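You operate a simulated robot arm through the tools that you are given. There is no shell and no other tool. Be economical: measure what you need, move in short steps, check, and stop when the job is done.

You run a simulated two-armed robot. Do the job below in one go: nothing can be reset, and whatever is moved stays where it is left.

## Task
Unplug the desk lamp with the strip switched off, lower its head, strip on again.
Fine: lamp off at its rocker before you pull; hold the strip down as you pull the lamp plug; stand the plug on the bench; the monitor plug stays in. Set down upright: lamp plug.

The check looks at the end state, three seconds after you hand in, the way a careful person would. Anything else that was tipped, shoved, dropped, spilled or broken makes it a failure.

## Robot
Two 7-joint arms with two-finger parallel grippers on one trunk, on a base that drives. Base frame: it is fixed to the floor where the robot stands at the start and does not move with it; the origin is under the middle of the robot, x ahead of it, y to its left, z up; the surface under the hand at the start is at about z = 0.75. Lengths are in m, angles in rad, forces in N, time in s.
The left shoulder is at the start at [0.05, 0.177, 1.161], the right one opposite. With the tool pointing down near the work surface each hand reaches from about 0.1 to 0.68 m from the robot's upright axis, wherever it stands, measured 20 degrees to its own side. Places, roughly: bench top by the monitor [0.9, 0.2, 0.8]; lamp head [0.7, -0.1, 1.1]; lamp rocker [0.7, -0.1, 0.8]; strip rocker [0.5, -0.2, 0.8]; yellow socket of the strip [0.5, -0.2, 0.8]. Payload 3.43 kg a hand.
The TCP of each hand is the grasp point between the finger pads, 0.034 m short of the fingertips. In the tool frame z runs along the fingers and y along their closing line. The gripper opens to 0.128 m. The fingers are 0.024 m wide and 0.012 m thick; the gripper's body (0.048 by 0.13 m) begins 0.096 m behind the TCP.
Orientation is that of the tool frame in the base frame, as [roll, pitch, yaw] about the fixed x, y, z axes, in that order (R = Rz(yaw) Ry(pitch) Rx(roll)). With the fingers straight down and closing along the base's y, the tool's x points along the base's -x, its y along +y and its z along -z.

## Interface
- The arms move only by the tool play_rows. It takes "left_motion", "right_motion" or both (then of equal length, played together; a hand with none holds still); each is one flat list of numbers, 7 for each row, row after row: the shift along the tool's x, y, z in units of 500 mm (1.0 is 500 mm), then the turn, a rotation vector about the tool's x, y, z in units of 90 degrees (1.0 is 90 degrees), then the gripper command, from -1 (shut) to 1 (fully open), values between in proportion. In form: [x, y, z, rx, ry, rz, jaw, x, y, z, rx, ry, rz, jaw, ...]. A call has 1 to 8 rows; each row is the pose to reach, as a shift and turn from the pose commanded when the call began, along the tool's axes at that moment. A call with a number of a shift or a turn outside -1 to 1 is refused whole. Rows are played at 5 a second. More than 0.05 m and 0.15 rad between two rows, or a gripper value outside its range, and nothing of the call is played. A pose out of reach is approached as far as the arm can. The call stops where the force on the tool passes 90 N (or 10 N more than at its start, if that is more) or the arm is blocked; 0.2 s more then pass. The fingers move at their own pace (about 0.108 m/s each) and stop on an object; they squeeze with about 36 N. The grip force told is the motor's: it shows also when the fingers shut on nothing. Time passes only in rows, and 0.2 s behind the last, so rows that repeat a pose let the fingers close. The reply holds the time, the measured pose of the TCP, the force on the tool along the base axes, the opening and the grip force, in the units named above and with some noise, with the torque about the TCP (base axes, N m) and any sound that the robot's microphone picked up.
- Cameras (640 x 400 px; columns grow to the right, rows downward): "scene" is now at [0.1603, -0.0302, 1.3432]; the picture's right is [-0.32, -0.95, 0.00], its down [-0.35, 0.12, -0.93] and it looks along [0.88, -0.30, -0.38] (base axes); focal length 214 px, centre (320, 200). "left" rides on the left gripper at [0.076, 0.011, -0.16] in its tool frame; the picture's right is [-0.15, 0.99, 0.00], its down [-0.88, -0.13, -0.46] and it looks along [-0.45, -0.07, 0.89] (tool axes); focal length 234 px, centre (320, 200). "right" rides on the right gripper at [0.076, -0.011, -0.16] in its tool frame; the picture's right is [0.15, 0.99, 0.00], its down [-0.88, 0.13, -0.46] and it looks along [-0.45, 0.07, 0.89] (tool axes); focal length 234 px, centre (320, 200). There is no depth. A picture from a camera that has moved, and an enlarged one, comes with that camera's place and axes in the base frame and with its lens.
- snapshot(camera): a new picture of that camera. It takes no simulated time.
- raise_lower(by): slides the trunk up (or, below 0, down) by that many m; the arms and the scene camera ride with it, the base frame stays. It gives what a move gives, with no picture.
- drive_base(legs): drives the robot by 1 to 6 legs, each [ahead, turn to the left] in m and rad, along the robot's own axes; the way and the turn of a leg run together, so that a leg with both is an arc; at most 1.5 m and 3.142 rad a leg. The arms and the cameras ride along, it lands a little off, and it stops where it bumps. It gives what a move gives.
- head_to(pan, tilt): turns the head with the scene camera to pan (to the left, within 1.396 rad either way) and tilt (down, from -0.506 to 1.204), counted from straight ahead of the robot. It gives what a move gives.
- enlarge(camera, box): a new picture of the part [left, top, right, bottom] of that camera's present view, enlarged. It takes no simulated time.
- job_done(): hands the job in; it is judged then, once.

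Go step by step. Nothing tells you exact positions but the pictures and the camera data: compare them with the known pose of the tool, close in by small moves and look again before you grip or let go. The budget is 120 turns and 88 pictures, counting those below and the enlarged ones. Unless the task says otherwise, let go and move clear before handing in, and close with one line.

The tools are called after "Call:" as a command line: name --argument value ..., lists and objects as JSON in quotes. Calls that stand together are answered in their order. play_rows: Moves the arms, as the interface text tells. Its arguments: {"type":"object","properties":{"left_motion":{"type":"array","items":{"type":"number"}},"right_motion":{"type":"array","items":{"type":"number"}}},"required":[]} The other tools are called the same way: raise_lower (by) slides the trunk up or down; drive_base (legs) drives the base; head_to (pan, tilt) turns the head that bears the scene camera; snapshot (camera) takes a picture; enlarge (camera, box) takes an enlarged picture of a part of a camera's view; job_done () hands the job in.

At the start:

```text
clock: 0.0
left_ee_pos: [0.3666, 0.0664, 1.3146]
left_orientation: [-3.14, 0.0, -3.141]
left_force: [0.4, 0.8, -0.6]
left_torque: [0.02, 0.02, 0.01]
left_grip_width: 0.128
left_grip_force: 0.1
right_ee_pos: [0.3256, -0.1789, 1.3447]
right_orientation: [-3.14, 0.001, -3.141]
right_force: [0.2, 0.9, 0.2]
right_torque: [0.0, 0.02, 0.0]
right_grip_width: 0.1281
right_grip_force: 0.1
trunk travel left (down, up): [-0.332, 0.069]
robot x, y, heading: [-0.0008, 0.0012, -0.005]
head pan, tilt: [-0.33, 0.384]
```

scene: 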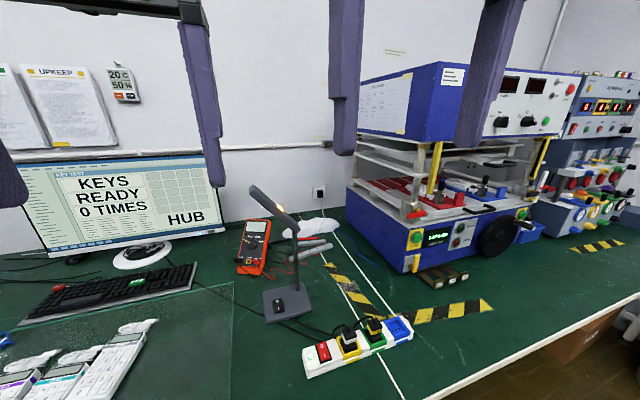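
right: 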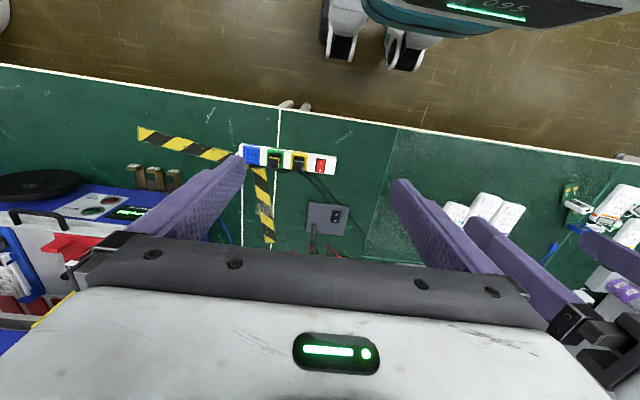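
left: 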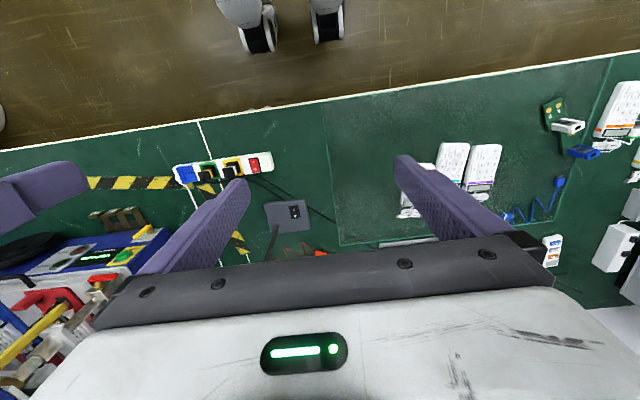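

I see the strip with a red rocker, a yellow, green and blue socket, and the lamp behind it with its own rocker on the base. I'll look closer first.

Call:
enlarge --camera "scene" --box '[230, 260, 430, 385]'

Call:
enlarge --camera "scene" --box '[210, 170, 370, 270]'

Call:
enlarge --camera "right" --box '[220, 120, 380, 260]'

```text
3.20 times, centred on (330, 322) of scene
camera zoom: at [0.1603, -0.0302, 1.3432], right [-0.32, -0.95, 0.0], down [-0.35, 0.12, -0.93], along [0.88, -0.3, -0.38], focal length 686 px, centre (288, -192)
```

zoom: 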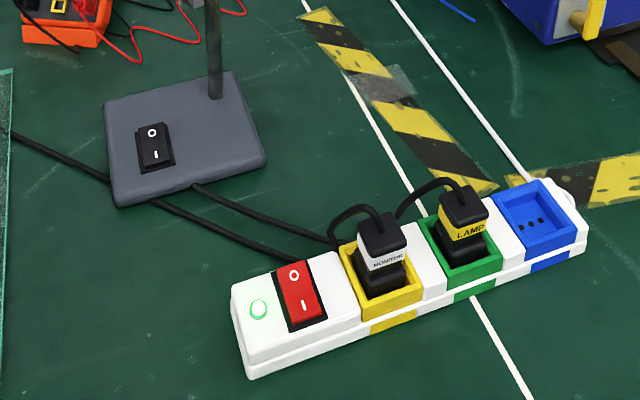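

```text
4.00 times, centred on (290, 220) of scene
camera zoom: at [0.1603, -0.0302, 1.3432], right [-0.32, -0.95, 0.0], down [-0.35, 0.12, -0.93], along [0.88, -0.3, -0.38], focal length 858 px, centre (440, 120)
```

zoom: 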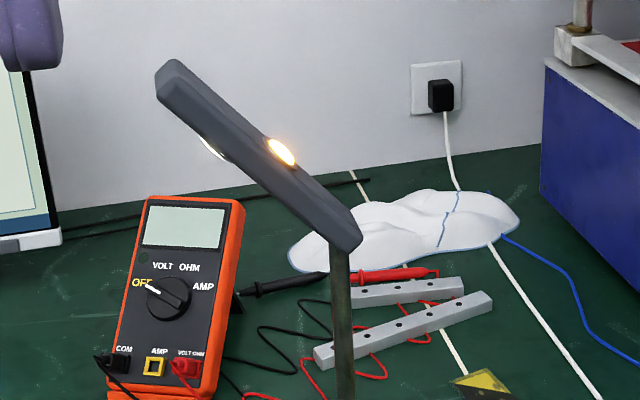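

```text
2.86 times, centred on (300, 190) of right
camera zoom: at [0.251, -0.1906, 1.5032], right [-0.15, 0.99, 0.0], down [0.88, 0.13, 0.46], along [0.45, 0.07, -0.89], focal length 669 px, centre (377, 229)
```

zoom: 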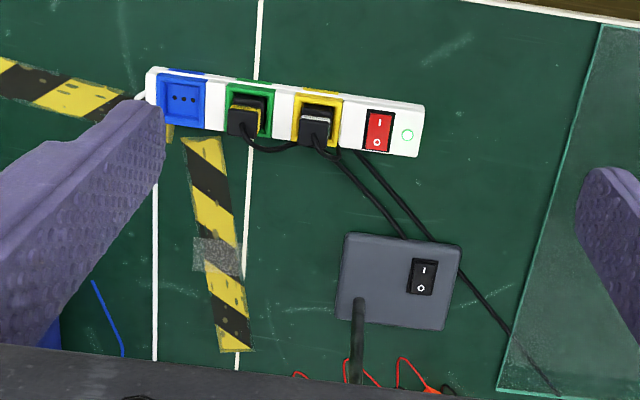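

The lamp plug (yellow "LAMP" band) sits in the green socket and the monitor plug in the yellow one. The strip rocker is near (0.49, -0.15) and the lamp rocker near (0.68, -0.07), with the O side away from me on both. I'll bring the right hand closer, shut and tilted, and look again.

Call:
play_rows --right_motion '[-0.041, 0.02, 0.065, 0, -0.0555, 0, -1, -0.083, 0.039, 0.13, 0, -0.111, 0, -1, -0.124, 0.059, 0.195, 0, -0.1665, 0, -1, -0.166, 0.079, 0.26, 0, -0.222, 0, -1, -0.207, 0.098, 0.325, 0, -0.2775, 0, -1, -0.249, 0.118, 0.39, 0, -0.333, 0, -1, -0.249, 0.118, 0.39, 0, -0.333, 0, -1]'

Call:
snapshot --camera "right"

Call:
snapshot --camera "scene"

```text
clock: 1.6
left_ee_pos: [0.3666, 0.0674, 1.3156]
left_orientation: [-3.14, 0.0, -3.14]
left_force: [-1.0, 0.6, 0.5]
left_torque: [0.02, -0.03, 0.0]
left_grip_width: 0.128
left_grip_force: 0.1
right_ee_pos: [0.4509, -0.1196, 1.149]
right_orientation: [3.141, 0.525, 3.141]
right_force: [-0.6, -0.3, -0.2]
right_torque: [0.02, -0.04, -0.01]
right_grip_width: 0.0
right_grip_force: 33.5
trunk travel left (down, up): [-0.332, 0.069]
robot x, y, heading: [-0.0017, 0.0039, -0.001]
head pan, tilt: [-0.33, 0.384]
```

```text
81 pictures are left
camera right: at [0.305, -0.1317, 1.2487], right [-0.13, 0.99, -0.07], down [0.53, 0.13, 0.84], along [0.84, 0.07, -0.54], focal length 234 px, centre (320, 200)
```

right: 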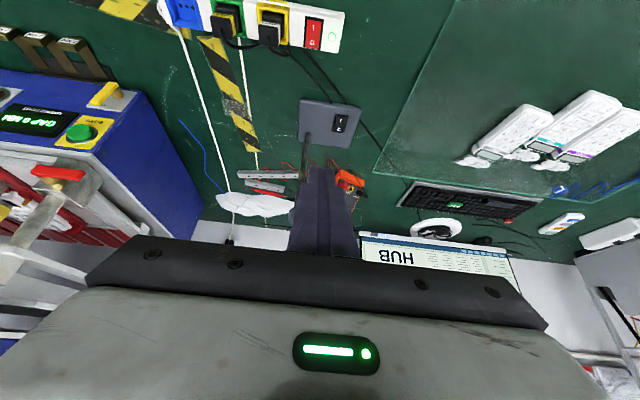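

```text
80 pictures are left
camera scene: at [0.16, -0.0302, 1.3433], right [-0.32, -0.95, 0.0], down [-0.35, 0.12, -0.93], along [0.88, -0.3, -0.37], focal length 214 px, centre (320, 200)
```

scene: 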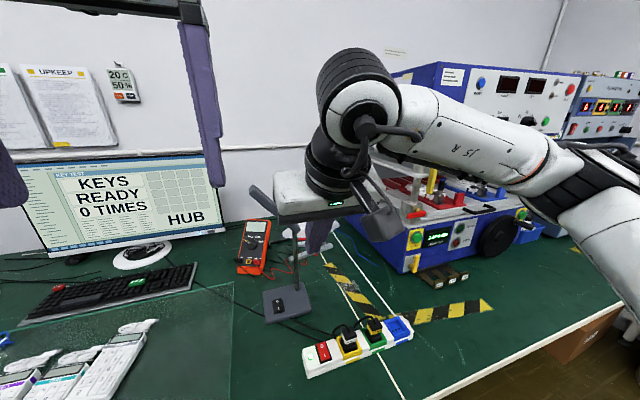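

The right hand hides the lamp head. I'll lower and tilt it further to see the head from below and judge its direction.

Call:
play_rows --right_motion '[0.013, 0, 0.062, 0, -0.067, 0, -1, 0.025, 0, 0.124, 0, -0.133, 0, -1, 0.038, 0, 0.186, 0, -0.2, 0, -1, 0.05, 0, 0.248, 0, -0.267, 0, -1, 0.063, 0, 0.31, 0, -0.333, 0, -1, 0.063, 0, 0.31, 0, -0.333, 0, -1]'

Call:
snapshot --camera "right"

```text
clock: 3.0
left_ee_pos: [0.3667, 0.0676, 1.3149]
left_orientation: [-3.139, 0.001, -3.139]
left_force: [0.0, -1.1, 0.7]
left_torque: [0.01, -0.03, 0.02]
left_grip_width: 0.1279
left_grip_force: 0.0
right_ee_pos: [0.5017, -0.1203, 0.9978]
right_orientation: [3.14, 1.046, 3.141]
right_force: [0.1, -0.9, -0.7]
right_torque: [0.02, 0.0, -0.02]
right_grip_width: 0.0
right_grip_force: 32.9
trunk travel left (down, up): [-0.332, 0.069]
robot x, y, heading: [-0.0005, -0.0007, 0.0]
head pan, tilt: [-0.33, 0.384]
```

```text
79 pictures are left
camera right: at [0.3257, -0.1321, 1.0118], right [-0.07, 0.99, -0.13], down [0.05, 0.13, 0.99], along [1.0, 0.07, -0.06], focal length 234 px, centre (320, 200)
```

right: 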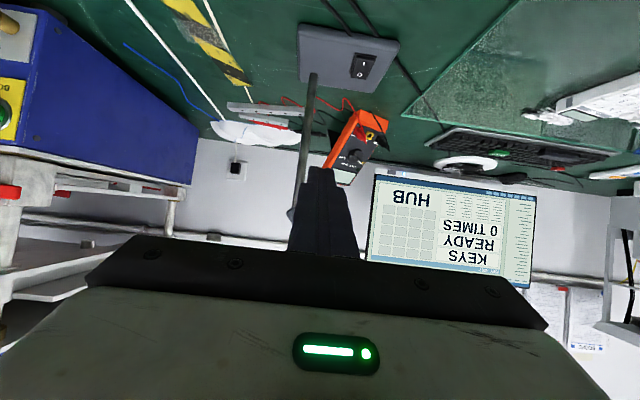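

Pole and hinge are visible, but the fingers still hide the head. I'll tilt a bit more and step to the right.

Call:
play_rows --right_motion '[0, -0.04, 0, 0, -0.07, 0, -1, 0, -0.08, 0, 0, -0.14, 0, -1, 0, -0.12, 0, 0, -0.21, 0, -1, 0, -0.16, 0, 0, -0.28, 0, -1, 0, -0.16, 0, 0, -0.28, 0, -1]'

Call:
snapshot --camera "right"

```text
clock: 4.2
left_ee_pos: [0.3672, 0.0659, 1.3163]
left_orientation: [-3.139, -0.001, -3.14]
left_force: [0.6, 0.4, 0.7]
left_torque: [0.0, 0.0, -0.05]
left_grip_width: 0.1281
left_grip_force: 0.0
right_ee_pos: [0.4839, -0.1255, 1.0391]
right_orientation: [3.136, 1.486, 3.131]
right_force: [-0.2, 0.1, -0.3]
right_torque: [-0.01, 0.01, 0.02]
right_grip_width: 0.0001
right_grip_force: 33.0
right hand out of reach, approached as far as the arm can: row 2, 3, 4, 5
trunk travel left (down, up): [-0.332, 0.069]
robot x, y, heading: [-0.0004, 0.0017, -0.001]
head pan, tilt: [-0.33, 0.384]
```

```text
78 pictures are left
camera right: at [0.3189, -0.1358, 0.9753], right [-0.01, 0.99, -0.15], down [-0.38, 0.13, 0.92], along [0.93, 0.06, 0.37], focal length 234 px, centre (320, 200)
```

right: 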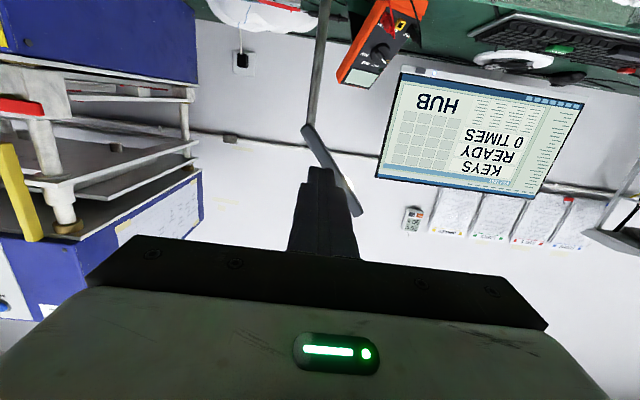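

The head lies in the y–z plane at x≈0.74: hinge about (0.738, -0.149, 1.01), tip about (0.735, -0.037, 1.15). Next I bring the hand back to roughly 45° tilt for pressing the lamp rocker.

Call:
play_rows --right_motion '[0, 0, 0, 0, 0.09, 0, -1, 0, 0, 0, 0, 0.18, 0, -1, 0, 0, 0, 0, 0.27, 0, -1, 0, 0, 0, 0, 0.36, 0, -1, 0, 0, 0, 0, 0.447, 0, -1, 0, 0, 0, 0, 0.447, 0, -1]'

Call:
enlarge --camera "right" --box '[200, 0, 480, 175]'

```text
clock: 5.6
left_ee_pos: [0.3676, 0.0666, 1.3155]
left_orientation: [-3.139, 0.002, -3.139]
left_force: [0.0, -0.5, 0.1]
left_torque: [0.0, 0.01, 0.01]
left_grip_width: 0.1283
left_grip_force: 0.1
right_ee_pos: [0.4836, -0.1258, 1.038]
right_orientation: [3.14, 0.784, 3.14]
right_force: [0.1, -0.2, -0.8]
right_torque: [-0.01, -0.04, 0.03]
right_grip_width: 0.0001
right_grip_force: 33.2
trunk travel left (down, up): [-0.332, 0.069]
robot x, y, heading: [0.0011, 0.0018, 0.004]
head pan, tilt: [-0.33, 0.384]
```

```text
2.29 times, centred on (340, 88) of right
camera zoom: at [0.318, -0.1371, 1.0971], right [-0.1, 0.99, -0.1], down [0.3, 0.13, 0.94], along [0.95, 0.07, -0.31], focal length 535 px, centre (274, 457)
```

zoom: 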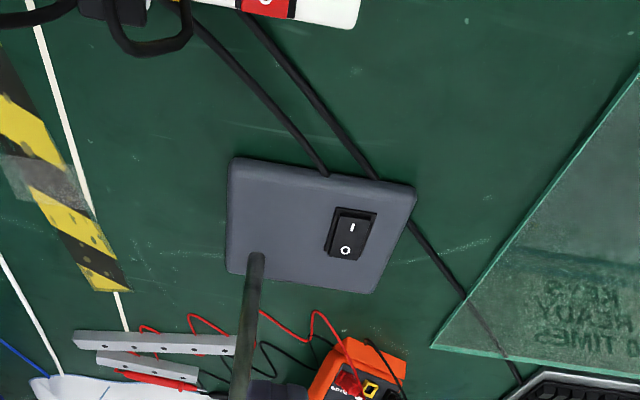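

Lamp rocker's O mark is at about (0.70, -0.066). I move the shut fingertips to just above it.

Call:
play_rows --right_motion '[-0.005, 0.02, 0.089, 0, 0, 0, -1, -0.011, 0.04, 0.178, 0, 0, 0, -1, -0.016, 0.06, 0.267, 0, 0, 0, -1, -0.021, 0.08, 0.357, 0, 0, 0, -1, -0.026, 0.1, 0.446, 0, 0, 0, -1, -0.0316, 0.12, 0.535, 0, 0, 0, -1, -0.0316, 0.12, 0.535, 0, 0, 0, -1]'

Call:
enlarge --camera "right" --box '[220, 20, 460, 230]'

Call:
enlarge --camera "scene" --box '[230, 170, 390, 350]'

```text
clock: 7.2
left_ee_pos: [0.3657, 0.0675, 1.3145]
left_orientation: [-3.139, 0.001, -3.139]
left_force: [0.1, 0.2, 0.7]
left_torque: [0.0, -0.03, 0.04]
left_grip_width: 0.128
left_grip_force: 0.0
right_ee_pos: [0.6835, -0.0652, 0.8609]
right_orientation: [3.141, 0.784, -3.14]
right_force: [-0.7, -0.4, 0.7]
right_torque: [0.01, 0.0, -0.01]
right_grip_width: 0.0
right_grip_force: 33.5
trunk travel left (down, up): [-0.332, 0.069]
robot x, y, heading: [0.0007, 0.0028, -0.002]
head pan, tilt: [-0.33, 0.384]
```

```text
1.90 times, centred on (340, 125) of right
camera zoom: at [0.5183, -0.0769, 0.9188], right [-0.1, 0.99, -0.1], down [0.3, 0.13, 0.94], along [0.95, 0.07, -0.31], focal length 446 px, centre (282, 343)
```

zoom: 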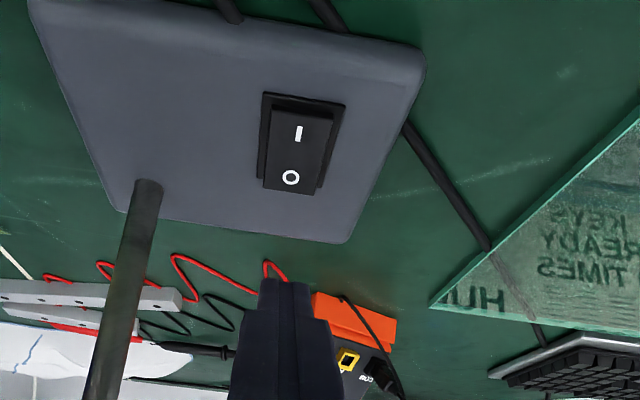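

```text
2.22 times, centred on (310, 260) of scene
camera zoom: at [0.16, -0.0304, 1.3433], right [-0.32, -0.95, 0.0], down [-0.35, 0.12, -0.93], along [0.88, -0.3, -0.37], focal length 477 px, centre (342, 67)
```

zoom: 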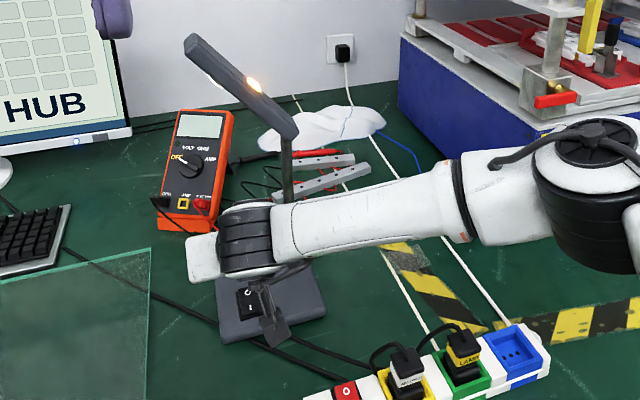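

Fingertips are ready over the O end of the lamp rocker; I press down in small steps.

Call:
play_rows --right_motion '[0.034, -0.006, 0.0226, 0, 0, 0, -1, 0.0622, -0.006, 0.0509, 0, 0, 0, -1, 0.0735, -0.006, 0.0622, 0, 0, 0, -1, 0.079, -0.006, 0.0677, 0, 0, 0, -1]'

Call:
enlarge --camera "scene" --box '[230, 170, 390, 350]'

```text
clock: 8.2
left_ee_pos: [0.3659, 0.0673, 1.3148]
left_orientation: [-3.138, 0.003, -3.141]
left_force: [-0.4, -0.5, -0.4]
left_torque: [0.0, -0.06, 0.0]
left_grip_width: 0.128
left_grip_force: 0.1
right_ee_pos: [0.6792, -0.0679, 0.8093]
right_orientation: [-3.14, 0.786, 3.141]
right_force: [-1.7, -0.6, 6.0]
right_torque: [-0.02, -0.04, -0.01]
right_grip_width: 0.0
right_grip_force: 33.2
trunk travel left (down, up): [-0.332, 0.069]
robot x, y, heading: [-0.0014, -0.0005, 0.001]
head pan, tilt: [-0.33, 0.384]
heard: click
```

```text
2.22 times, centred on (310, 260) of scene
camera zoom: at [0.1595, -0.0302, 1.3435], right [-0.32, -0.95, 0.0], down [-0.35, 0.12, -0.93], along [0.88, -0.3, -0.37], focal length 477 px, centre (342, 67)
```

zoom: 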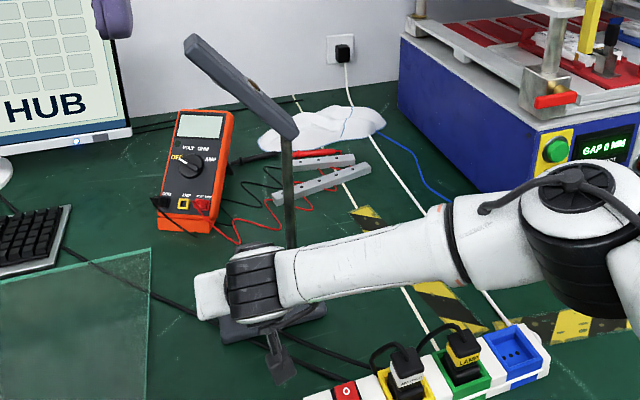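

The lamp went out with a click. Now I move back to the strip and get ready above its rocker.

Call:
play_rows --right_motion '[-0.028, 0, -0.028, 0, 0, 0, -1, 0.003, -0.034, -0.1, 0, 0.033, 0, -1, 0.035, -0.067, -0.171, 0, 0.067, 0, -1, 0.066, -0.101, -0.243, 0, 0.1, 0, -1, 0.098, -0.134, -0.314, 0, 0.133, 0, -1, 0.129, -0.168, -0.386, 0, 0.167, 0, -1, 0.129, -0.168, -0.386, 0, 0.167, 0, -1]'

Call:
snapshot --camera "right"

Call:
enlarge --camera "scene" --box '[230, 240, 430, 390]'

```text
clock: 9.8
left_ee_pos: [0.3673, 0.0682, 1.3151]
left_orientation: [-3.14, -0.001, -3.141]
left_force: [-0.1, 0.9, -0.4]
left_torque: [0.01, 0.02, -0.01]
left_grip_width: 0.128
left_grip_force: 0.1
right_ee_pos: [0.4989, -0.1532, 0.8999]
right_orientation: [-3.14, 0.521, 3.141]
right_force: [0.5, 0.4, -0.9]
right_torque: [0.0, 0.04, -0.01]
right_grip_width: 0.0004
right_grip_force: 32.9
trunk travel left (down, up): [-0.332, 0.069]
robot x, y, heading: [-0.0012, -0.0011, 0.0]
head pan, tilt: [-0.33, 0.384]
```

```text
73 pictures are left
camera right: at [0.3533, -0.1639, 1.0], right [-0.13, 0.99, -0.07], down [0.54, 0.13, 0.83], along [0.83, 0.07, -0.55], focal length 234 px, centre (320, 200)
```

right: 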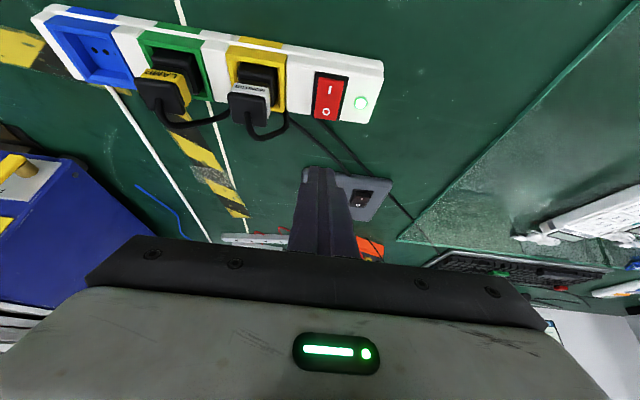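

```text
2.67 times, centred on (330, 315) of scene
camera zoom: at [0.1606, -0.03, 1.3432], right [-0.32, -0.95, 0.0], down [-0.36, 0.12, -0.93], along [0.88, -0.3, -0.38], focal length 572 px, centre (293, -107)
```

zoom: 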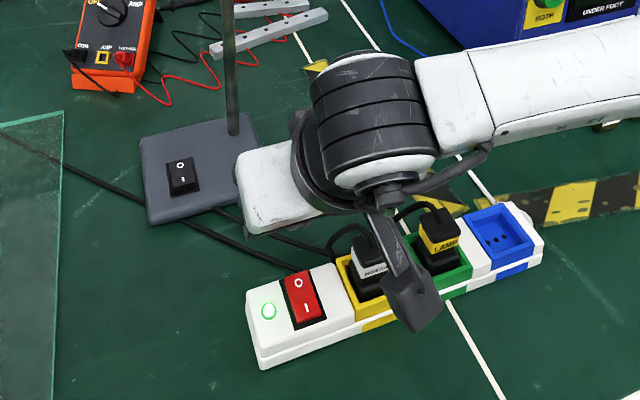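

Strip rocker's O mark is at about (0.501, -0.153), right under the fingertips. I press it down gradually.

Call:
play_rows --right_motion '[0.03, 0, 0.052, 0, 0, 0, -1, 0.05, 0, 0.0866, 0, 0, 0, -1, 0.062, 0, 0.1074, 0, 0, 0, -1, 0.068, 0, 0.1178, 0, 0, 0, -1, 0.073, 0, 0.1264, 0, 0, 0, -1]'

Call:
enlarge --camera "scene" --box '[230, 240, 430, 390]'

```text
clock: 11.0
left_ee_pos: [0.3666, 0.066, 1.3157]
left_orientation: [-3.139, 0.003, -3.14]
left_force: [-0.7, -0.5, -0.7]
left_torque: [-0.01, -0.01, -0.01]
left_grip_width: 0.1281
left_grip_force: 0.1
right_ee_pos: [0.4988, -0.1548, 0.8295]
right_orientation: [3.141, 0.525, -3.141]
right_force: [-0.7, -0.5, 7.5]
right_torque: [-0.01, 0.02, 0.03]
right_grip_width: 0.0
right_grip_force: 32.5
trunk travel left (down, up): [-0.332, 0.069]
robot x, y, heading: [0.0055, -0.0041, 0.003]
head pan, tilt: [-0.33, 0.384]
heard: click
```

```text
2.67 times, centred on (330, 315) of scene
camera zoom: at [0.1595, -0.0302, 1.3435], right [-0.32, -0.95, 0.0], down [-0.35, 0.12, -0.93], along [0.88, -0.3, -0.37], focal length 572 px, centre (293, -107)
```

zoom: 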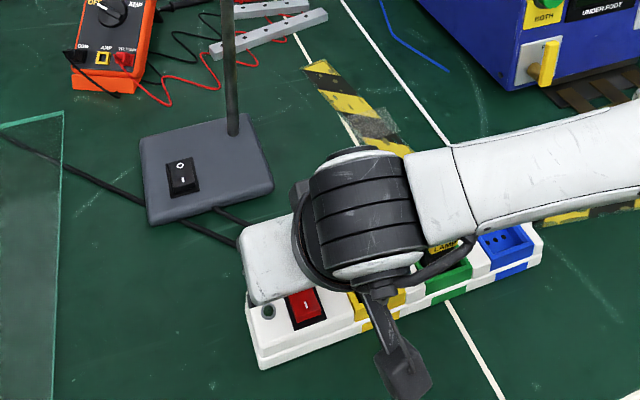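

The strip light is out. Now I raise the right hand over the lamp plug (tool upright) while the left hand starts turning and coming down to clamp the strip.

Call:
play_rows --right_motion '[-0.05, 0, -0.087, 0, 0, 0, -1, -0.1, 0, -0.173, 0, 0, 0, -1, -0.102, -0.06, -0.18, 0, 0.067, 0, -1, -0.105, -0.12, -0.19, 0, 0.133, 0, -1, -0.107, -0.18, -0.197, 0, 0.2, 0, -1, -0.11, -0.24, -0.205, 0, 0.267, 0, -1, -0.113, -0.286, -0.212, 0, 0.333, 0, -1, -0.113, -0.286, -0.212, 0, 0.333, 0, 0.1]' --left_motion '[-0.013, -0.022, 0.054, 0, 0, 0.09, 1, -0.027, -0.044, 0.107, 0, 0, 0.18, 1, -0.04, -0.065, 0.161, 0, 0, 0.27, 1, -0.053, -0.087, 0.215, 0, 0, 0.36, 1, -0.066, -0.109, 0.269, 0, 0, 0.45, 1, -0.08, -0.13, 0.322, 0, 0, 0.54, 1, -0.093, -0.152, 0.376, 0, 0, 0.63, 1, -0.106, -0.174, 0.43, 0, 0, 0.72, 1]'

Call:
snapshot --camera "right"

Call:
snapshot --camera "scene"

Call:
snapshot --camera "left"

```text
refused: row 1 steps farther than a row can; nothing moved
```

```text
70 pictures are left
camera right: at [0.3533, -0.1645, 0.9272], right [-0.13, 0.99, -0.07], down [0.53, 0.13, 0.84], along [0.84, 0.07, -0.54], focal length 234 px, centre (320, 200)
```

right: 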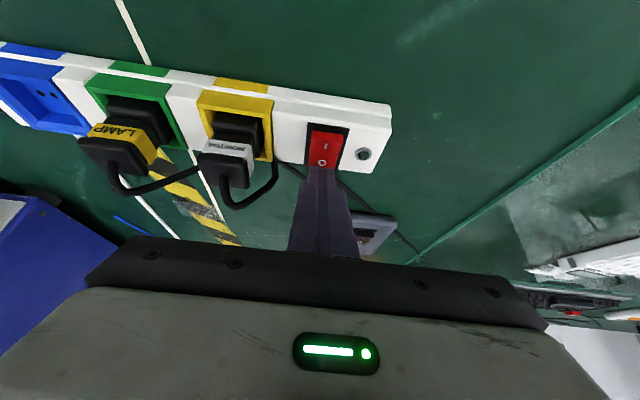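

```text
69 pictures are left
camera scene: at [0.1595, -0.0302, 1.3435], right [-0.32, -0.95, 0.0], down [-0.35, 0.12, -0.93], along [0.88, -0.3, -0.37], focal length 214 px, centre (320, 200)
```

scene: 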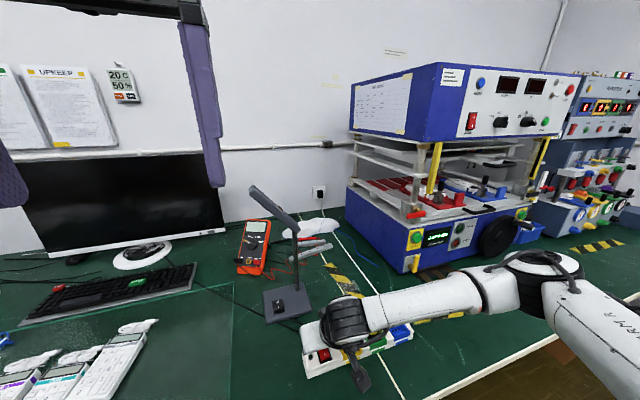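

```text
68 pictures are left
camera left: at [0.2904, 0.0797, 1.4754], right [0.14, 0.99, 0.0], down [0.88, -0.13, 0.46], along [0.45, -0.07, -0.89], focal length 234 px, centre (320, 200)
```

left: 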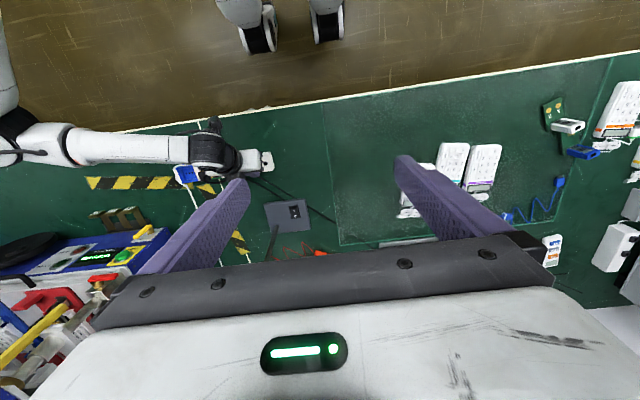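

Nothing moved because the first step was too long. The monitor is dark, so the strip is off; I retry with shorter steps.

Call:
play_rows --right_motion '[-0.045, 0, -0.08, 0, 0, 0, -1, -0.09, 0, -0.16, 0, 0, 0, -1, -0.098, -0.06, -0.18, 0, 0.067, 0, -1, -0.102, -0.12, -0.19, 0, 0.133, 0, -1, -0.106, -0.18, -0.197, 0, 0.2, 0, -1, -0.11, -0.24, -0.205, 0, 0.267, 0, -1, -0.113, -0.286, -0.212, 0, 0.333, 0, -1, -0.113, -0.286, -0.212, 0, 0.333, 0, 0.1]' --left_motion '[-0.013, -0.022, 0.054, 0, 0, 0.09, 1, -0.027, -0.044, 0.107, 0, 0, 0.18, 1, -0.04, -0.065, 0.161, 0, 0, 0.27, 1, -0.053, -0.087, 0.215, 0, 0, 0.36, 1, -0.066, -0.109, 0.269, 0, 0, 0.45, 1, -0.08, -0.13, 0.322, 0, 0, 0.54, 1, -0.093, -0.152, 0.376, 0, 0, 0.63, 1, -0.106, -0.174, 0.43, 0, 0, 0.72, 1]'

Call:
snapshot --camera "right"

Call:
snapshot --camera "left"

```text
clock: 12.8
left_ee_pos: [0.4212, -0.0201, 1.0996]
left_orientation: [-3.142, 0.003, 2.009]
left_force: [-0.3, 0.6, -0.6]
left_torque: [0.01, 0.0, 0.0]
left_grip_width: 0.1278
left_grip_force: 0.0
right_ee_pos: [0.4955, -0.2947, 0.9466]
right_orientation: [3.14, -0.002, -3.141]
right_force: [-0.1, -0.1, -0.1]
right_torque: [0.03, -0.03, -0.01]
right_grip_width: 0.0704
right_grip_force: 0.3
trunk travel left (down, up): [-0.332, 0.069]
robot x, y, heading: [-0.0025, 0.0012, -0.001]
head pan, tilt: [-0.33, 0.384]
```

```text
67 pictures are left
camera right: at [0.4194, -0.3075, 1.1057], right [-0.15, 0.99, 0.0], down [0.88, 0.13, 0.45], along [0.45, 0.07, -0.89], focal length 234 px, centre (320, 200)
```

right: 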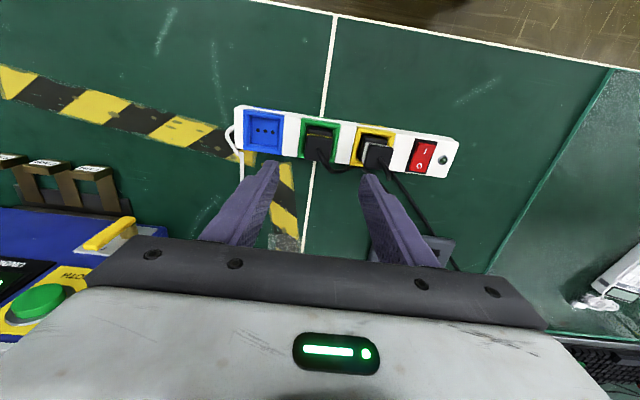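

```text
66 pictures are left
camera left: at [0.3991, 0.055, 1.2598], right [0.96, 0.29, 0.0], down [0.26, -0.85, 0.46], along [0.13, -0.44, -0.89], focal length 234 px, centre (320, 200)
```

left: 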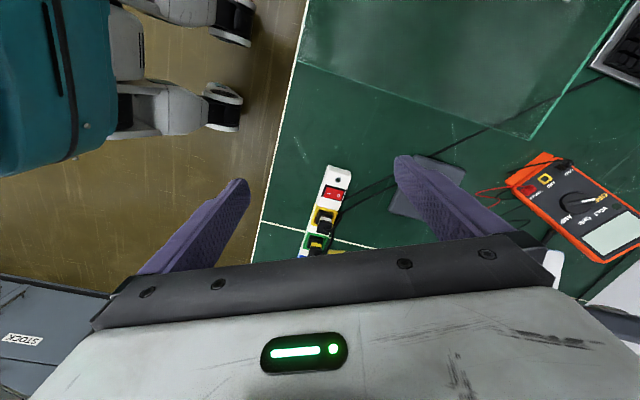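

Enlarging the right view to locate the plugs precisely.

Call:
enlarge --camera "right" --box '[220, 80, 480, 220]'

```text
2.46 times, centred on (350, 150) of right
camera zoom: at [0.4194, -0.3075, 1.1057], right [-0.15, 0.99, 0.0], down [0.88, 0.13, 0.45], along [0.45, 0.07, -0.89], focal length 576 px, centre (246, 323)
```

zoom: 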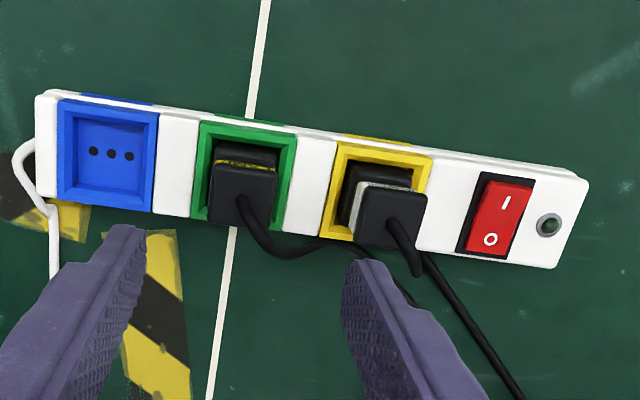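

Lamp plug is centred near (0.491, -0.298), about 33 mm wide, with the monitor plug near y = -0.226. The white part between the yellow socket and the rocker (y≈-0.182) is where the left hand will press the strip down with shut fingers.

Call:
play_rows --left_motion '[-0.044, -0.002, 0.055, 0, 0, 0.07, -1, -0.088, -0.004, 0.11, 0, 0, 0.14, -1, -0.131, -0.006, 0.165, 0, 0, 0.21, -1, -0.175, -0.008, 0.22, 0, 0, 0.279, -1, -0.219, -0.01, 0.274, 0, 0, 0.279, -1, -0.263, -0.012, 0.329, 0, 0, 0.279, -1, -0.306, -0.015, 0.384, 0, 0, 0.279, -1, -0.35, -0.0166, 0.439, 0, 0, 0.279, -1]'

Call:
snapshot --camera "left"

Call:
snapshot --camera "scene"

Call:
enlarge --camera "right" --box '[220, 80, 480, 220]'

```text
clock: 14.6
left_ee_pos: [0.3452, -0.0065, 0.9034]
left_orientation: [3.137, 0.001, 1.599]
left_force: [0.2, 1.6, -0.5]
left_torque: [-0.1, 0.03, 0.01]
left_grip_width: 0.0
left_grip_force: 33.5
left hand out of reach, approached as far as the arm can: row 2, 3, 4, 5, 6, 7, 8
right_ee_pos: [0.4957, -0.2918, 0.9474]
right_orientation: [-3.139, -0.002, -3.141]
right_force: [0.4, 1.5, 0.2]
right_torque: [-0.07, 0.05, -0.07]
right_grip_width: 0.0703
right_grip_force: 0.1
trunk travel left (down, up): [-0.332, 0.069]
robot x, y, heading: [-0.002, 0.0002, -0.005]
head pan, tilt: [-0.33, 0.384]
```

```text
64 pictures are left
camera left: at [0.3539, 0.0708, 1.0628], right [0.99, -0.12, 0.01], down [-0.11, -0.88, 0.46], along [-0.05, -0.45, -0.89], focal length 234 px, centre (320, 200)
```

left: 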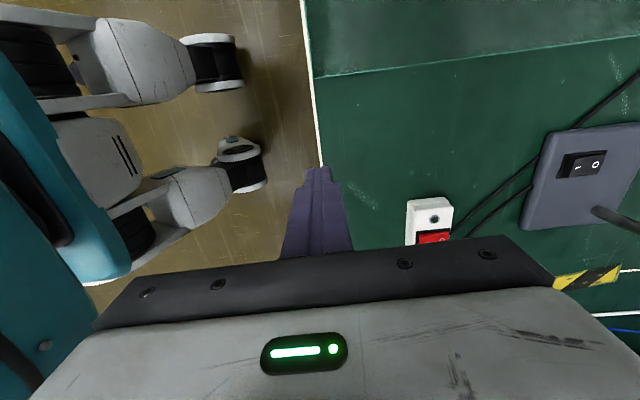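

```text
63 pictures are left
camera scene: at [0.1621, -0.0263, 1.3432], right [-0.32, -0.95, 0.0], down [-0.36, 0.12, -0.93], along [0.88, -0.3, -0.38], focal length 214 px, centre (320, 200)
```

scene: 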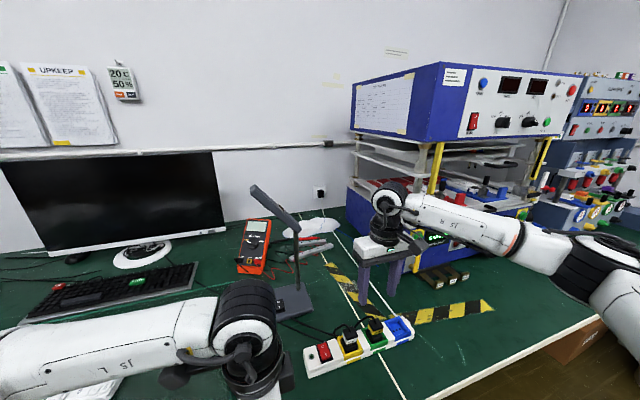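

```text
2.46 times, centred on (350, 150) of right
camera zoom: at [0.4208, -0.3033, 1.1062], right [-0.15, 0.99, 0.0], down [0.88, 0.13, 0.45], along [0.45, 0.07, -0.89], focal length 576 px, centre (246, 323)
```

zoom: 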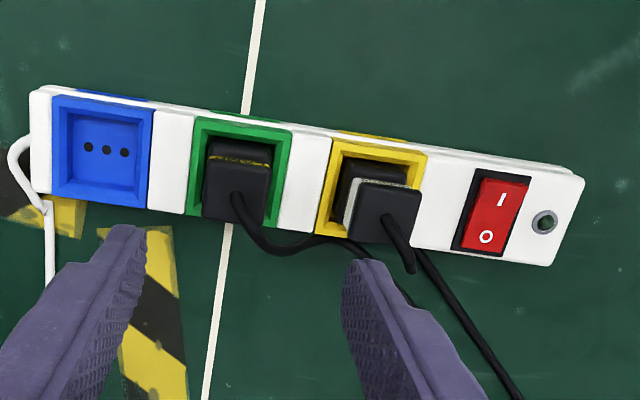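

The left arm can't reach there with that yaw. I turn the left hand back up and toward its initial yaw, then approach leaning from the left.

Call:
play_rows --left_motion '[0, 0, -0.04, 0, 0, -0.09, -1, 0, 0, -0.08, 0, 0, -0.18, -1, 0, 0, -0.12, 0, 0, -0.27, -1, 0, 0, -0.16, 0, 0, -0.36, -1, 0, 0, -0.18, 0, 0, -0.45, -1, 0, 0, -0.2, 0, 0, -0.54, -1, 0, 0, -0.2, 0, 0, -0.63, -1, 0, 0, -0.2, 0, 0, -0.72, -1]'

```text
clock: 16.4
left_ee_pos: [0.3434, -0.0066, 1.0059]
left_orientation: [-3.141, 0.002, 2.708]
left_force: [0.0, -0.1, -0.1]
left_torque: [0.04, -0.02, 0.01]
left_grip_width: 0.0
left_grip_force: 32.5
right_ee_pos: [0.4946, -0.2965, 0.9466]
right_orientation: [3.14, -0.003, -3.142]
right_force: [-0.2, 0.5, 0.3]
right_torque: [-0.02, 0.01, 0.0]
right_grip_width: 0.0704
right_grip_force: 0.1
trunk travel left (down, up): [-0.332, 0.069]
robot x, y, heading: [-0.0014, -0.0017, -0.003]
head pan, tilt: [-0.33, 0.384]
```

Call:
play_rows --left_motion '[-0.06, -0.014, 0.025, 0.055, -0.012, -0.045, -1, -0.119, -0.028, 0.051, 0.109, -0.024, -0.09, -1, -0.179, -0.042, 0.076, 0.164, -0.036, -0.135, -1, -0.239, -0.056, 0.101, 0.219, -0.048, -0.179, -1, -0.298, -0.07, 0.127, 0.273, -0.06, -0.224, -1, -0.358, -0.084, 0.152, 0.328, -0.072, -0.269, -1, -0.358, -0.084, 0.152, 0.328, -0.072, -0.269, -1]'

Call:
snapshot --camera "left"

Call:
snapshot --camera "scene"

```text
clock: 18.0
left_ee_pos: [0.4897, -0.1208, 0.9288]
left_orientation: [-2.615, 0.0, 3.138]
left_force: [0.0, 0.5, -0.4]
left_torque: [-0.01, 0.0, 0.0]
left_grip_width: 0.0
left_grip_force: 33.5
right_ee_pos: [0.4934, -0.2944, 0.947]
right_orientation: [3.141, -0.003, -3.141]
right_force: [0.6, -0.1, 0.5]
right_torque: [-0.07, -0.04, 0.01]
right_grip_width: 0.0704
right_grip_force: 0.1
trunk travel left (down, up): [-0.332, 0.069]
robot x, y, heading: [0.0028, -0.0034, -0.002]
head pan, tilt: [-0.33, 0.384]
```

```text
61 pictures are left
camera left: at [0.4137, -0.0296, 1.0616], right [0.15, 0.85, -0.5], down [0.88, 0.11, 0.46], along [0.45, -0.51, -0.74], focal length 234 px, centre (320, 200)
```

left: 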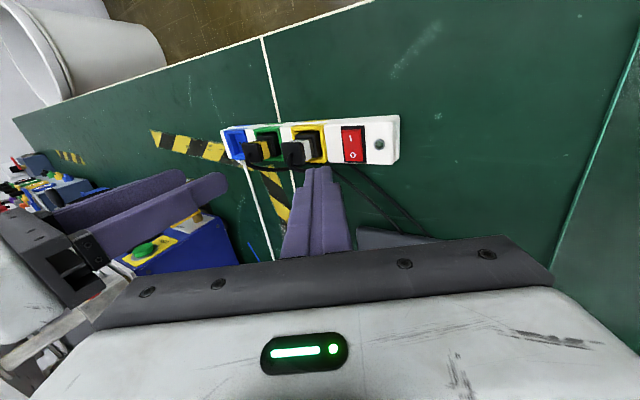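

```text
60 pictures are left
camera scene: at [0.1602, -0.0302, 1.3433], right [-0.32, -0.95, 0.0], down [-0.35, 0.12, -0.93], along [0.88, -0.3, -0.38], focal length 214 px, centre (320, 200)
```

scene: 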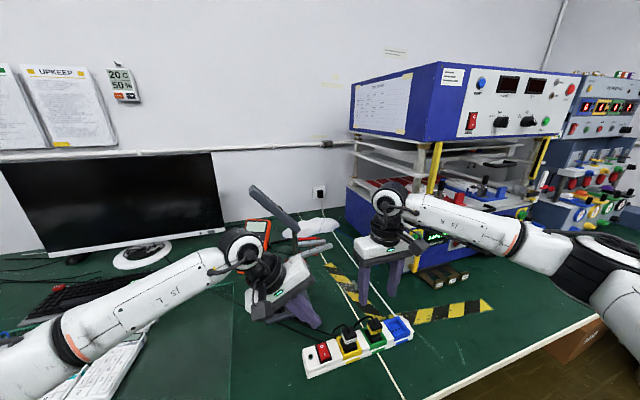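

Both hands are well placed. I lower the left fingertips to just above the white section and the right hand closer to the lamp plug, narrowing its jaws.

Call:
play_rows --left_motion '[0.001, -0.005, 0.056, 0, 0, 0, -1, 0.003, -0.011, 0.113, 0, 0, 0, -1, 0.004, -0.016, 0.169, 0, 0, 0, -1, 0.004, -0.016, 0.169, 0, 0, 0, -1]' --right_motion '[0.003, 0, 0.045, 0, 0, 0, -0.05, 0.005, 0, 0.09, 0, 0, 0, -0.05, 0.008, 0, 0.134, 0, 0, 0, -0.05, 0.008, 0, 0.134, 0, 0, 0, -0.05]'

Call:
enlarge --camera "left" --box '[190, 60, 450, 240]'

Call:
enlarge --camera "right" --box '[190, 40, 450, 240]'

Call:
enlarge --camera "scene" --box '[270, 240, 450, 380]'

```text
clock: 19.0
left_ee_pos: [0.4856, -0.1698, 0.8599]
left_orientation: [-2.616, 0.003, 3.138]
left_force: [-0.1, -0.6, 0.3]
left_torque: [0.01, 0.0, -0.01]
left_grip_width: 0.0
left_grip_force: 32.7
right_ee_pos: [0.4911, -0.296, 0.8792]
right_orientation: [3.141, 0.0, -3.14]
right_force: [-0.2, 0.8, 0.1]
right_torque: [0.0, 0.04, -0.04]
right_grip_width: 0.0607
right_grip_force: 0.0
trunk travel left (down, up): [-0.332, 0.069]
robot x, y, heading: [0.0027, 0.0011, -0.0]
head pan, tilt: [-0.33, 0.384]
```

```text
2.22 times, centred on (320, 150) of left
camera zoom: at [0.411, -0.079, 0.9935], right [0.15, 0.86, -0.5], down [0.88, 0.11, 0.46], along [0.45, -0.51, -0.74], focal length 520 px, centre (320, 311)
```

zoom: 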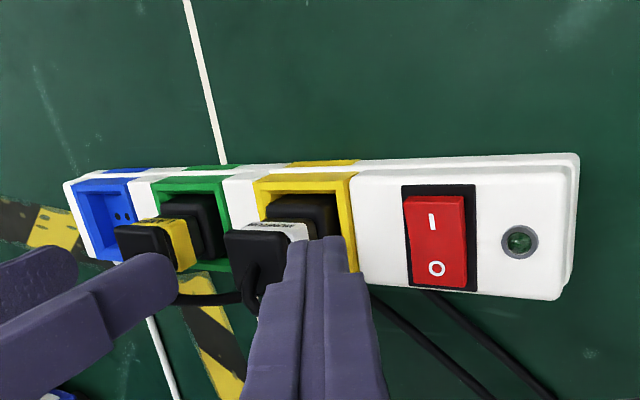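

```text
2.00 times, centred on (320, 140) of right
camera zoom: at [0.4152, -0.3073, 1.0384], right [-0.15, 0.99, 0.0], down [0.88, 0.13, 0.45], along [0.45, 0.07, -0.89], focal length 468 px, centre (320, 320)
```

zoom: 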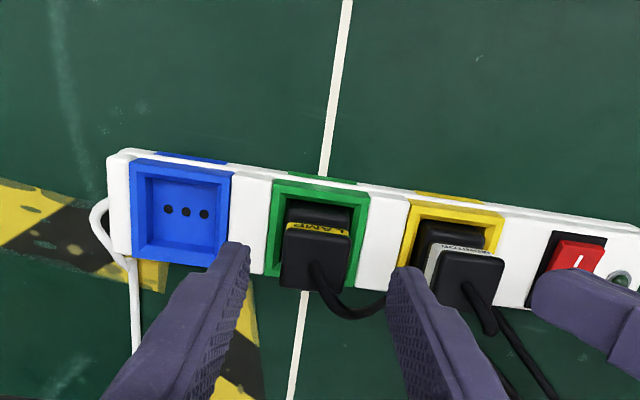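

```text
2.86 times, centred on (360, 310) of scene
camera zoom: at [0.1603, -0.0301, 1.3433], right [-0.32, -0.95, 0.0], down [-0.35, 0.12, -0.93], along [0.88, -0.3, -0.38], focal length 613 px, centre (206, -114)
```

zoom: 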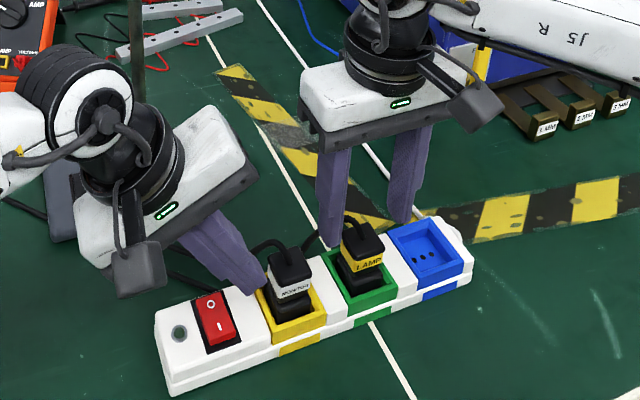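

Alignment looks good on both sides. The right hand descends around the lamp plug while the left lowers onto the white section.

Call:
play_rows --left_motion '[0, 0.012, 0.0208, 0, 0, 0, -1, 0, 0.024, 0.0416, 0, 0, 0, -1, 0, 0.03, 0.052, 0, 0, 0, -1, 0, 0.034, 0.0589, 0, 0, 0, -1]' --right_motion '[0, -0.002, 0.024, 0, 0, 0, -0.05, 0, -0.002, 0.048, 0, 0, 0, -0.05, 0, -0.002, 0.072, 0, 0, 0, -0.05, 0, -0.002, 0.086, 0, 0, 0, -0.05]'

Call:
enlarge --camera "scene" --box '[270, 240, 450, 380]'

Call:
enlarge --camera "right" --box '[190, 40, 450, 240]'

```text
clock: 20.0
left_ee_pos: [0.4867, -0.1701, 0.8262]
left_orientation: [-2.617, 0.001, 3.137]
left_force: [0.7, -0.4, -0.2]
left_torque: [0.03, -0.01, -0.01]
left_grip_width: 0.0
left_grip_force: 32.4
right_ee_pos: [0.4905, -0.2973, 0.8358]
right_orientation: [3.14, -0.003, 3.141]
right_force: [0.0, 0.5, 0.2]
right_torque: [0.0, -0.01, 0.05]
right_grip_width: 0.0608
right_grip_force: 0.0
trunk travel left (down, up): [-0.332, 0.069]
robot x, y, heading: [-0.0044, -0.0025, 0.002]
head pan, tilt: [-0.33, 0.384]
```

```text
2.86 times, centred on (360, 310) of scene
camera zoom: at [0.1604, -0.0302, 1.3432], right [-0.32, -0.95, 0.0], down [-0.36, 0.12, -0.93], along [0.88, -0.3, -0.38], focal length 613 px, centre (206, -114)
```

zoom: 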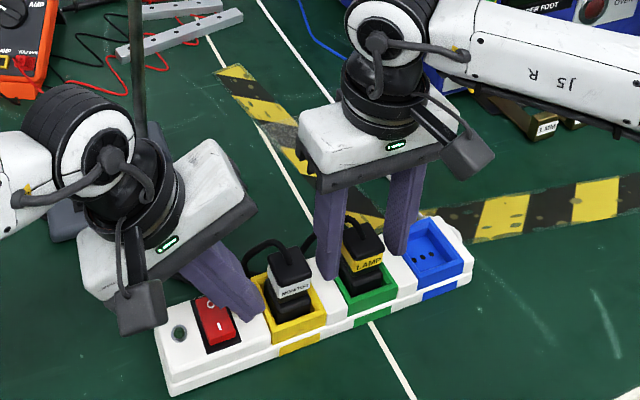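

```text
2.00 times, centred on (320, 140) of right
camera zoom: at [0.4151, -0.3086, 0.9953], right [-0.15, 0.99, 0.0], down [0.88, 0.13, 0.45], along [0.45, 0.07, -0.89], focal length 468 px, centre (320, 320)
```

zoom: 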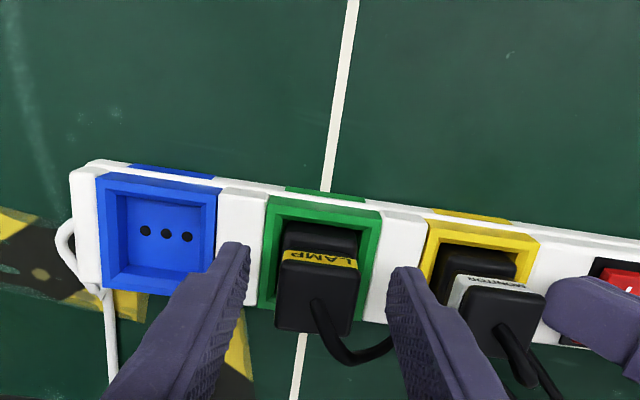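

Not touching yet on the left. I press down further in 2–3 mm steps and lower the right by 3 mm.

Call:
play_rows --left_motion '[0, 0.003, 0.0052, 0, 0, 0, -1, 0, 0.006, 0.0104, 0, 0, 0, -1, 0, 0.008, 0.0139, 0, 0, 0, -1]' --right_motion '[0, 0, 0.003, 0, 0, 0, -0.05, 0, 0, 0.006, 0, 0, 0, -0.05, 0, 0, 0.006, 0, 0, 0, -0.05]'

```text
clock: 20.8
left_ee_pos: [0.4864, -0.1704, 0.8197]
left_orientation: [-2.615, 0.002, 3.139]
left_force: [-2.0, 3.1, 6.8]
left_torque: [0.07, 0.07, -0.01]
left_grip_width: 0.0
left_grip_force: 32.8
right_ee_pos: [0.4904, -0.2971, 0.8333]
right_orientation: [-3.14, 0.0, -3.141]
right_force: [-0.1, 0.6, 0.1]
right_torque: [0.02, -0.02, 0.0]
right_grip_width: 0.0609
right_grip_force: 0.0
trunk travel left (down, up): [-0.332, 0.069]
robot x, y, heading: [-0.004, 0.004, 0.002]
head pan, tilt: [-0.33, 0.384]
```

Contact at about 7 N. I press on for more hold-down.

Call:
play_rows --left_motion '[0, 0.002, 0.0035, 0, 0, 0, -1, 0, 0.004, 0.0069, 0, 0, 0, -1, 0, 0.006, 0.0104, 0, 0, 0, -1]'

```text
clock: 21.6
left_ee_pos: [0.4868, -0.1705, 0.8179]
left_orientation: [-2.605, 0.006, 3.141]
left_force: [-3.3, 13.0, 38.5]
left_torque: [0.14, 0.24, -0.04]
left_grip_width: 0.0003
left_grip_force: 33.2
right_ee_pos: [0.4882, -0.2954, 0.8367]
right_orientation: [-3.14, 0.002, 3.14]
right_force: [-0.3, 0.4, 0.4]
right_torque: [0.0, -0.01, 0.05]
right_grip_width: 0.0607
right_grip_force: 0.1
trunk travel left (down, up): [-0.332, 0.069]
robot x, y, heading: [0.0004, 0.001, -0.001]
head pan, tilt: [-0.33, 0.384]
```

The left hand now holds the strip with about 38 N. I close the right gripper on the lamp plug.

Call:
play_rows --right_motion '[0, 0, 0, 0, 0, 0, -0.4, 0, 0, 0, 0, 0, 0, -1, 0, 0, 0, 0, 0, 0, -1, 0, 0, 0, 0, 0, 0, -1]'

Call:
enlarge --camera "scene" --box '[270, 240, 450, 380]'

```text
clock: 22.6
left_ee_pos: [0.4864, -0.1711, 0.8188]
left_orientation: [-2.609, 0.009, 3.139]
left_force: [-2.9, 8.6, 38.2]
left_torque: [-0.07, 0.22, -0.01]
left_grip_width: 0.0
left_grip_force: 32.7
right_ee_pos: [0.4883, -0.2958, 0.8363]
right_orientation: [-3.141, 0.002, 3.14]
right_force: [-0.5, 0.7, 2.4]
right_torque: [0.07, 0.0, 0.02]
right_grip_width: 0.031
right_grip_force: 36.4
trunk travel left (down, up): [-0.332, 0.069]
robot x, y, heading: [-0.0009, -0.0002, -0.003]
head pan, tilt: [-0.33, 0.384]
```

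```text
2.86 times, centred on (360, 310) of scene
camera zoom: at [0.1566, -0.0282, 1.344], right [-0.32, -0.95, 0.0], down [-0.35, 0.12, -0.93], along [0.88, -0.3, -0.37], focal length 613 px, centre (206, -114)
```

zoom: 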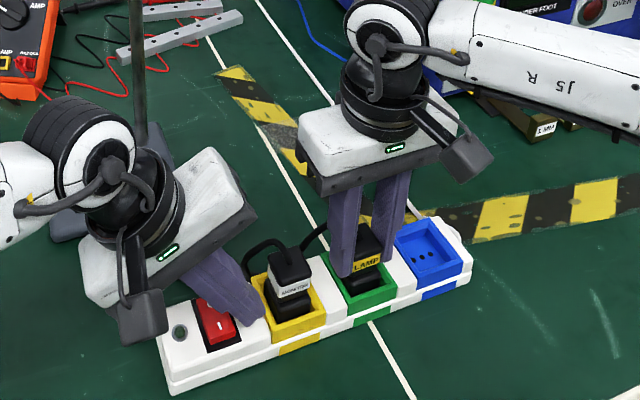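

Plug gripped (31 mm). Pulling straight up in small steps.

Call:
play_rows --right_motion '[0, 0, -0.006, 0, 0, 0, -1, 0, 0, -0.012, 0, 0, 0, -1, 0, 0, -0.018, 0, 0, 0, -1, 0, 0, -0.024, 0, 0, 0, -1]'

Call:
enlarge --camera "scene" --box '[270, 240, 450, 380]'

```text
clock: 23.6
left_ee_pos: [0.4863, -0.1709, 0.8198]
left_orientation: [-2.605, 0.009, 3.139]
left_force: [-2.4, 3.8, 38.3]
left_torque: [-0.18, 0.18, -0.04]
left_grip_width: 0.0002
left_grip_force: 32.7
right_ee_pos: [0.489, -0.2964, 0.8477]
right_orientation: [-3.14, 0.004, -3.141]
right_force: [0.6, -0.8, 0.9]
right_torque: [-0.13, -0.03, 0.01]
right_grip_width: 0.031
right_grip_force: 35.9
trunk travel left (down, up): [-0.332, 0.069]
robot x, y, heading: [0.0014, -0.0012, -0.001]
head pan, tilt: [-0.33, 0.384]
```

```text
2.86 times, centred on (360, 310) of scene
camera zoom: at [0.1569, -0.0288, 1.3439], right [-0.32, -0.95, 0.0], down [-0.35, 0.12, -0.93], along [0.88, -0.3, -0.37], focal length 613 px, centre (206, -114)
```

zoom: 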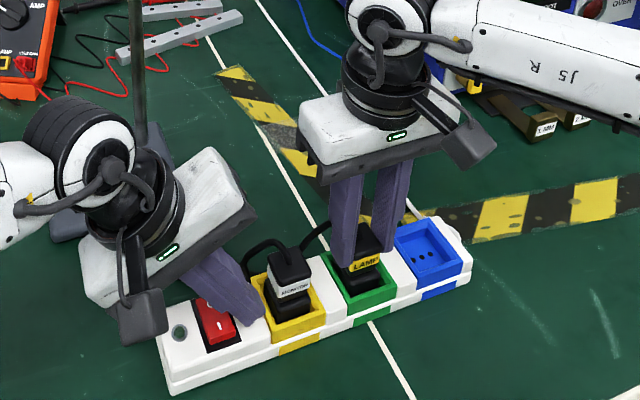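

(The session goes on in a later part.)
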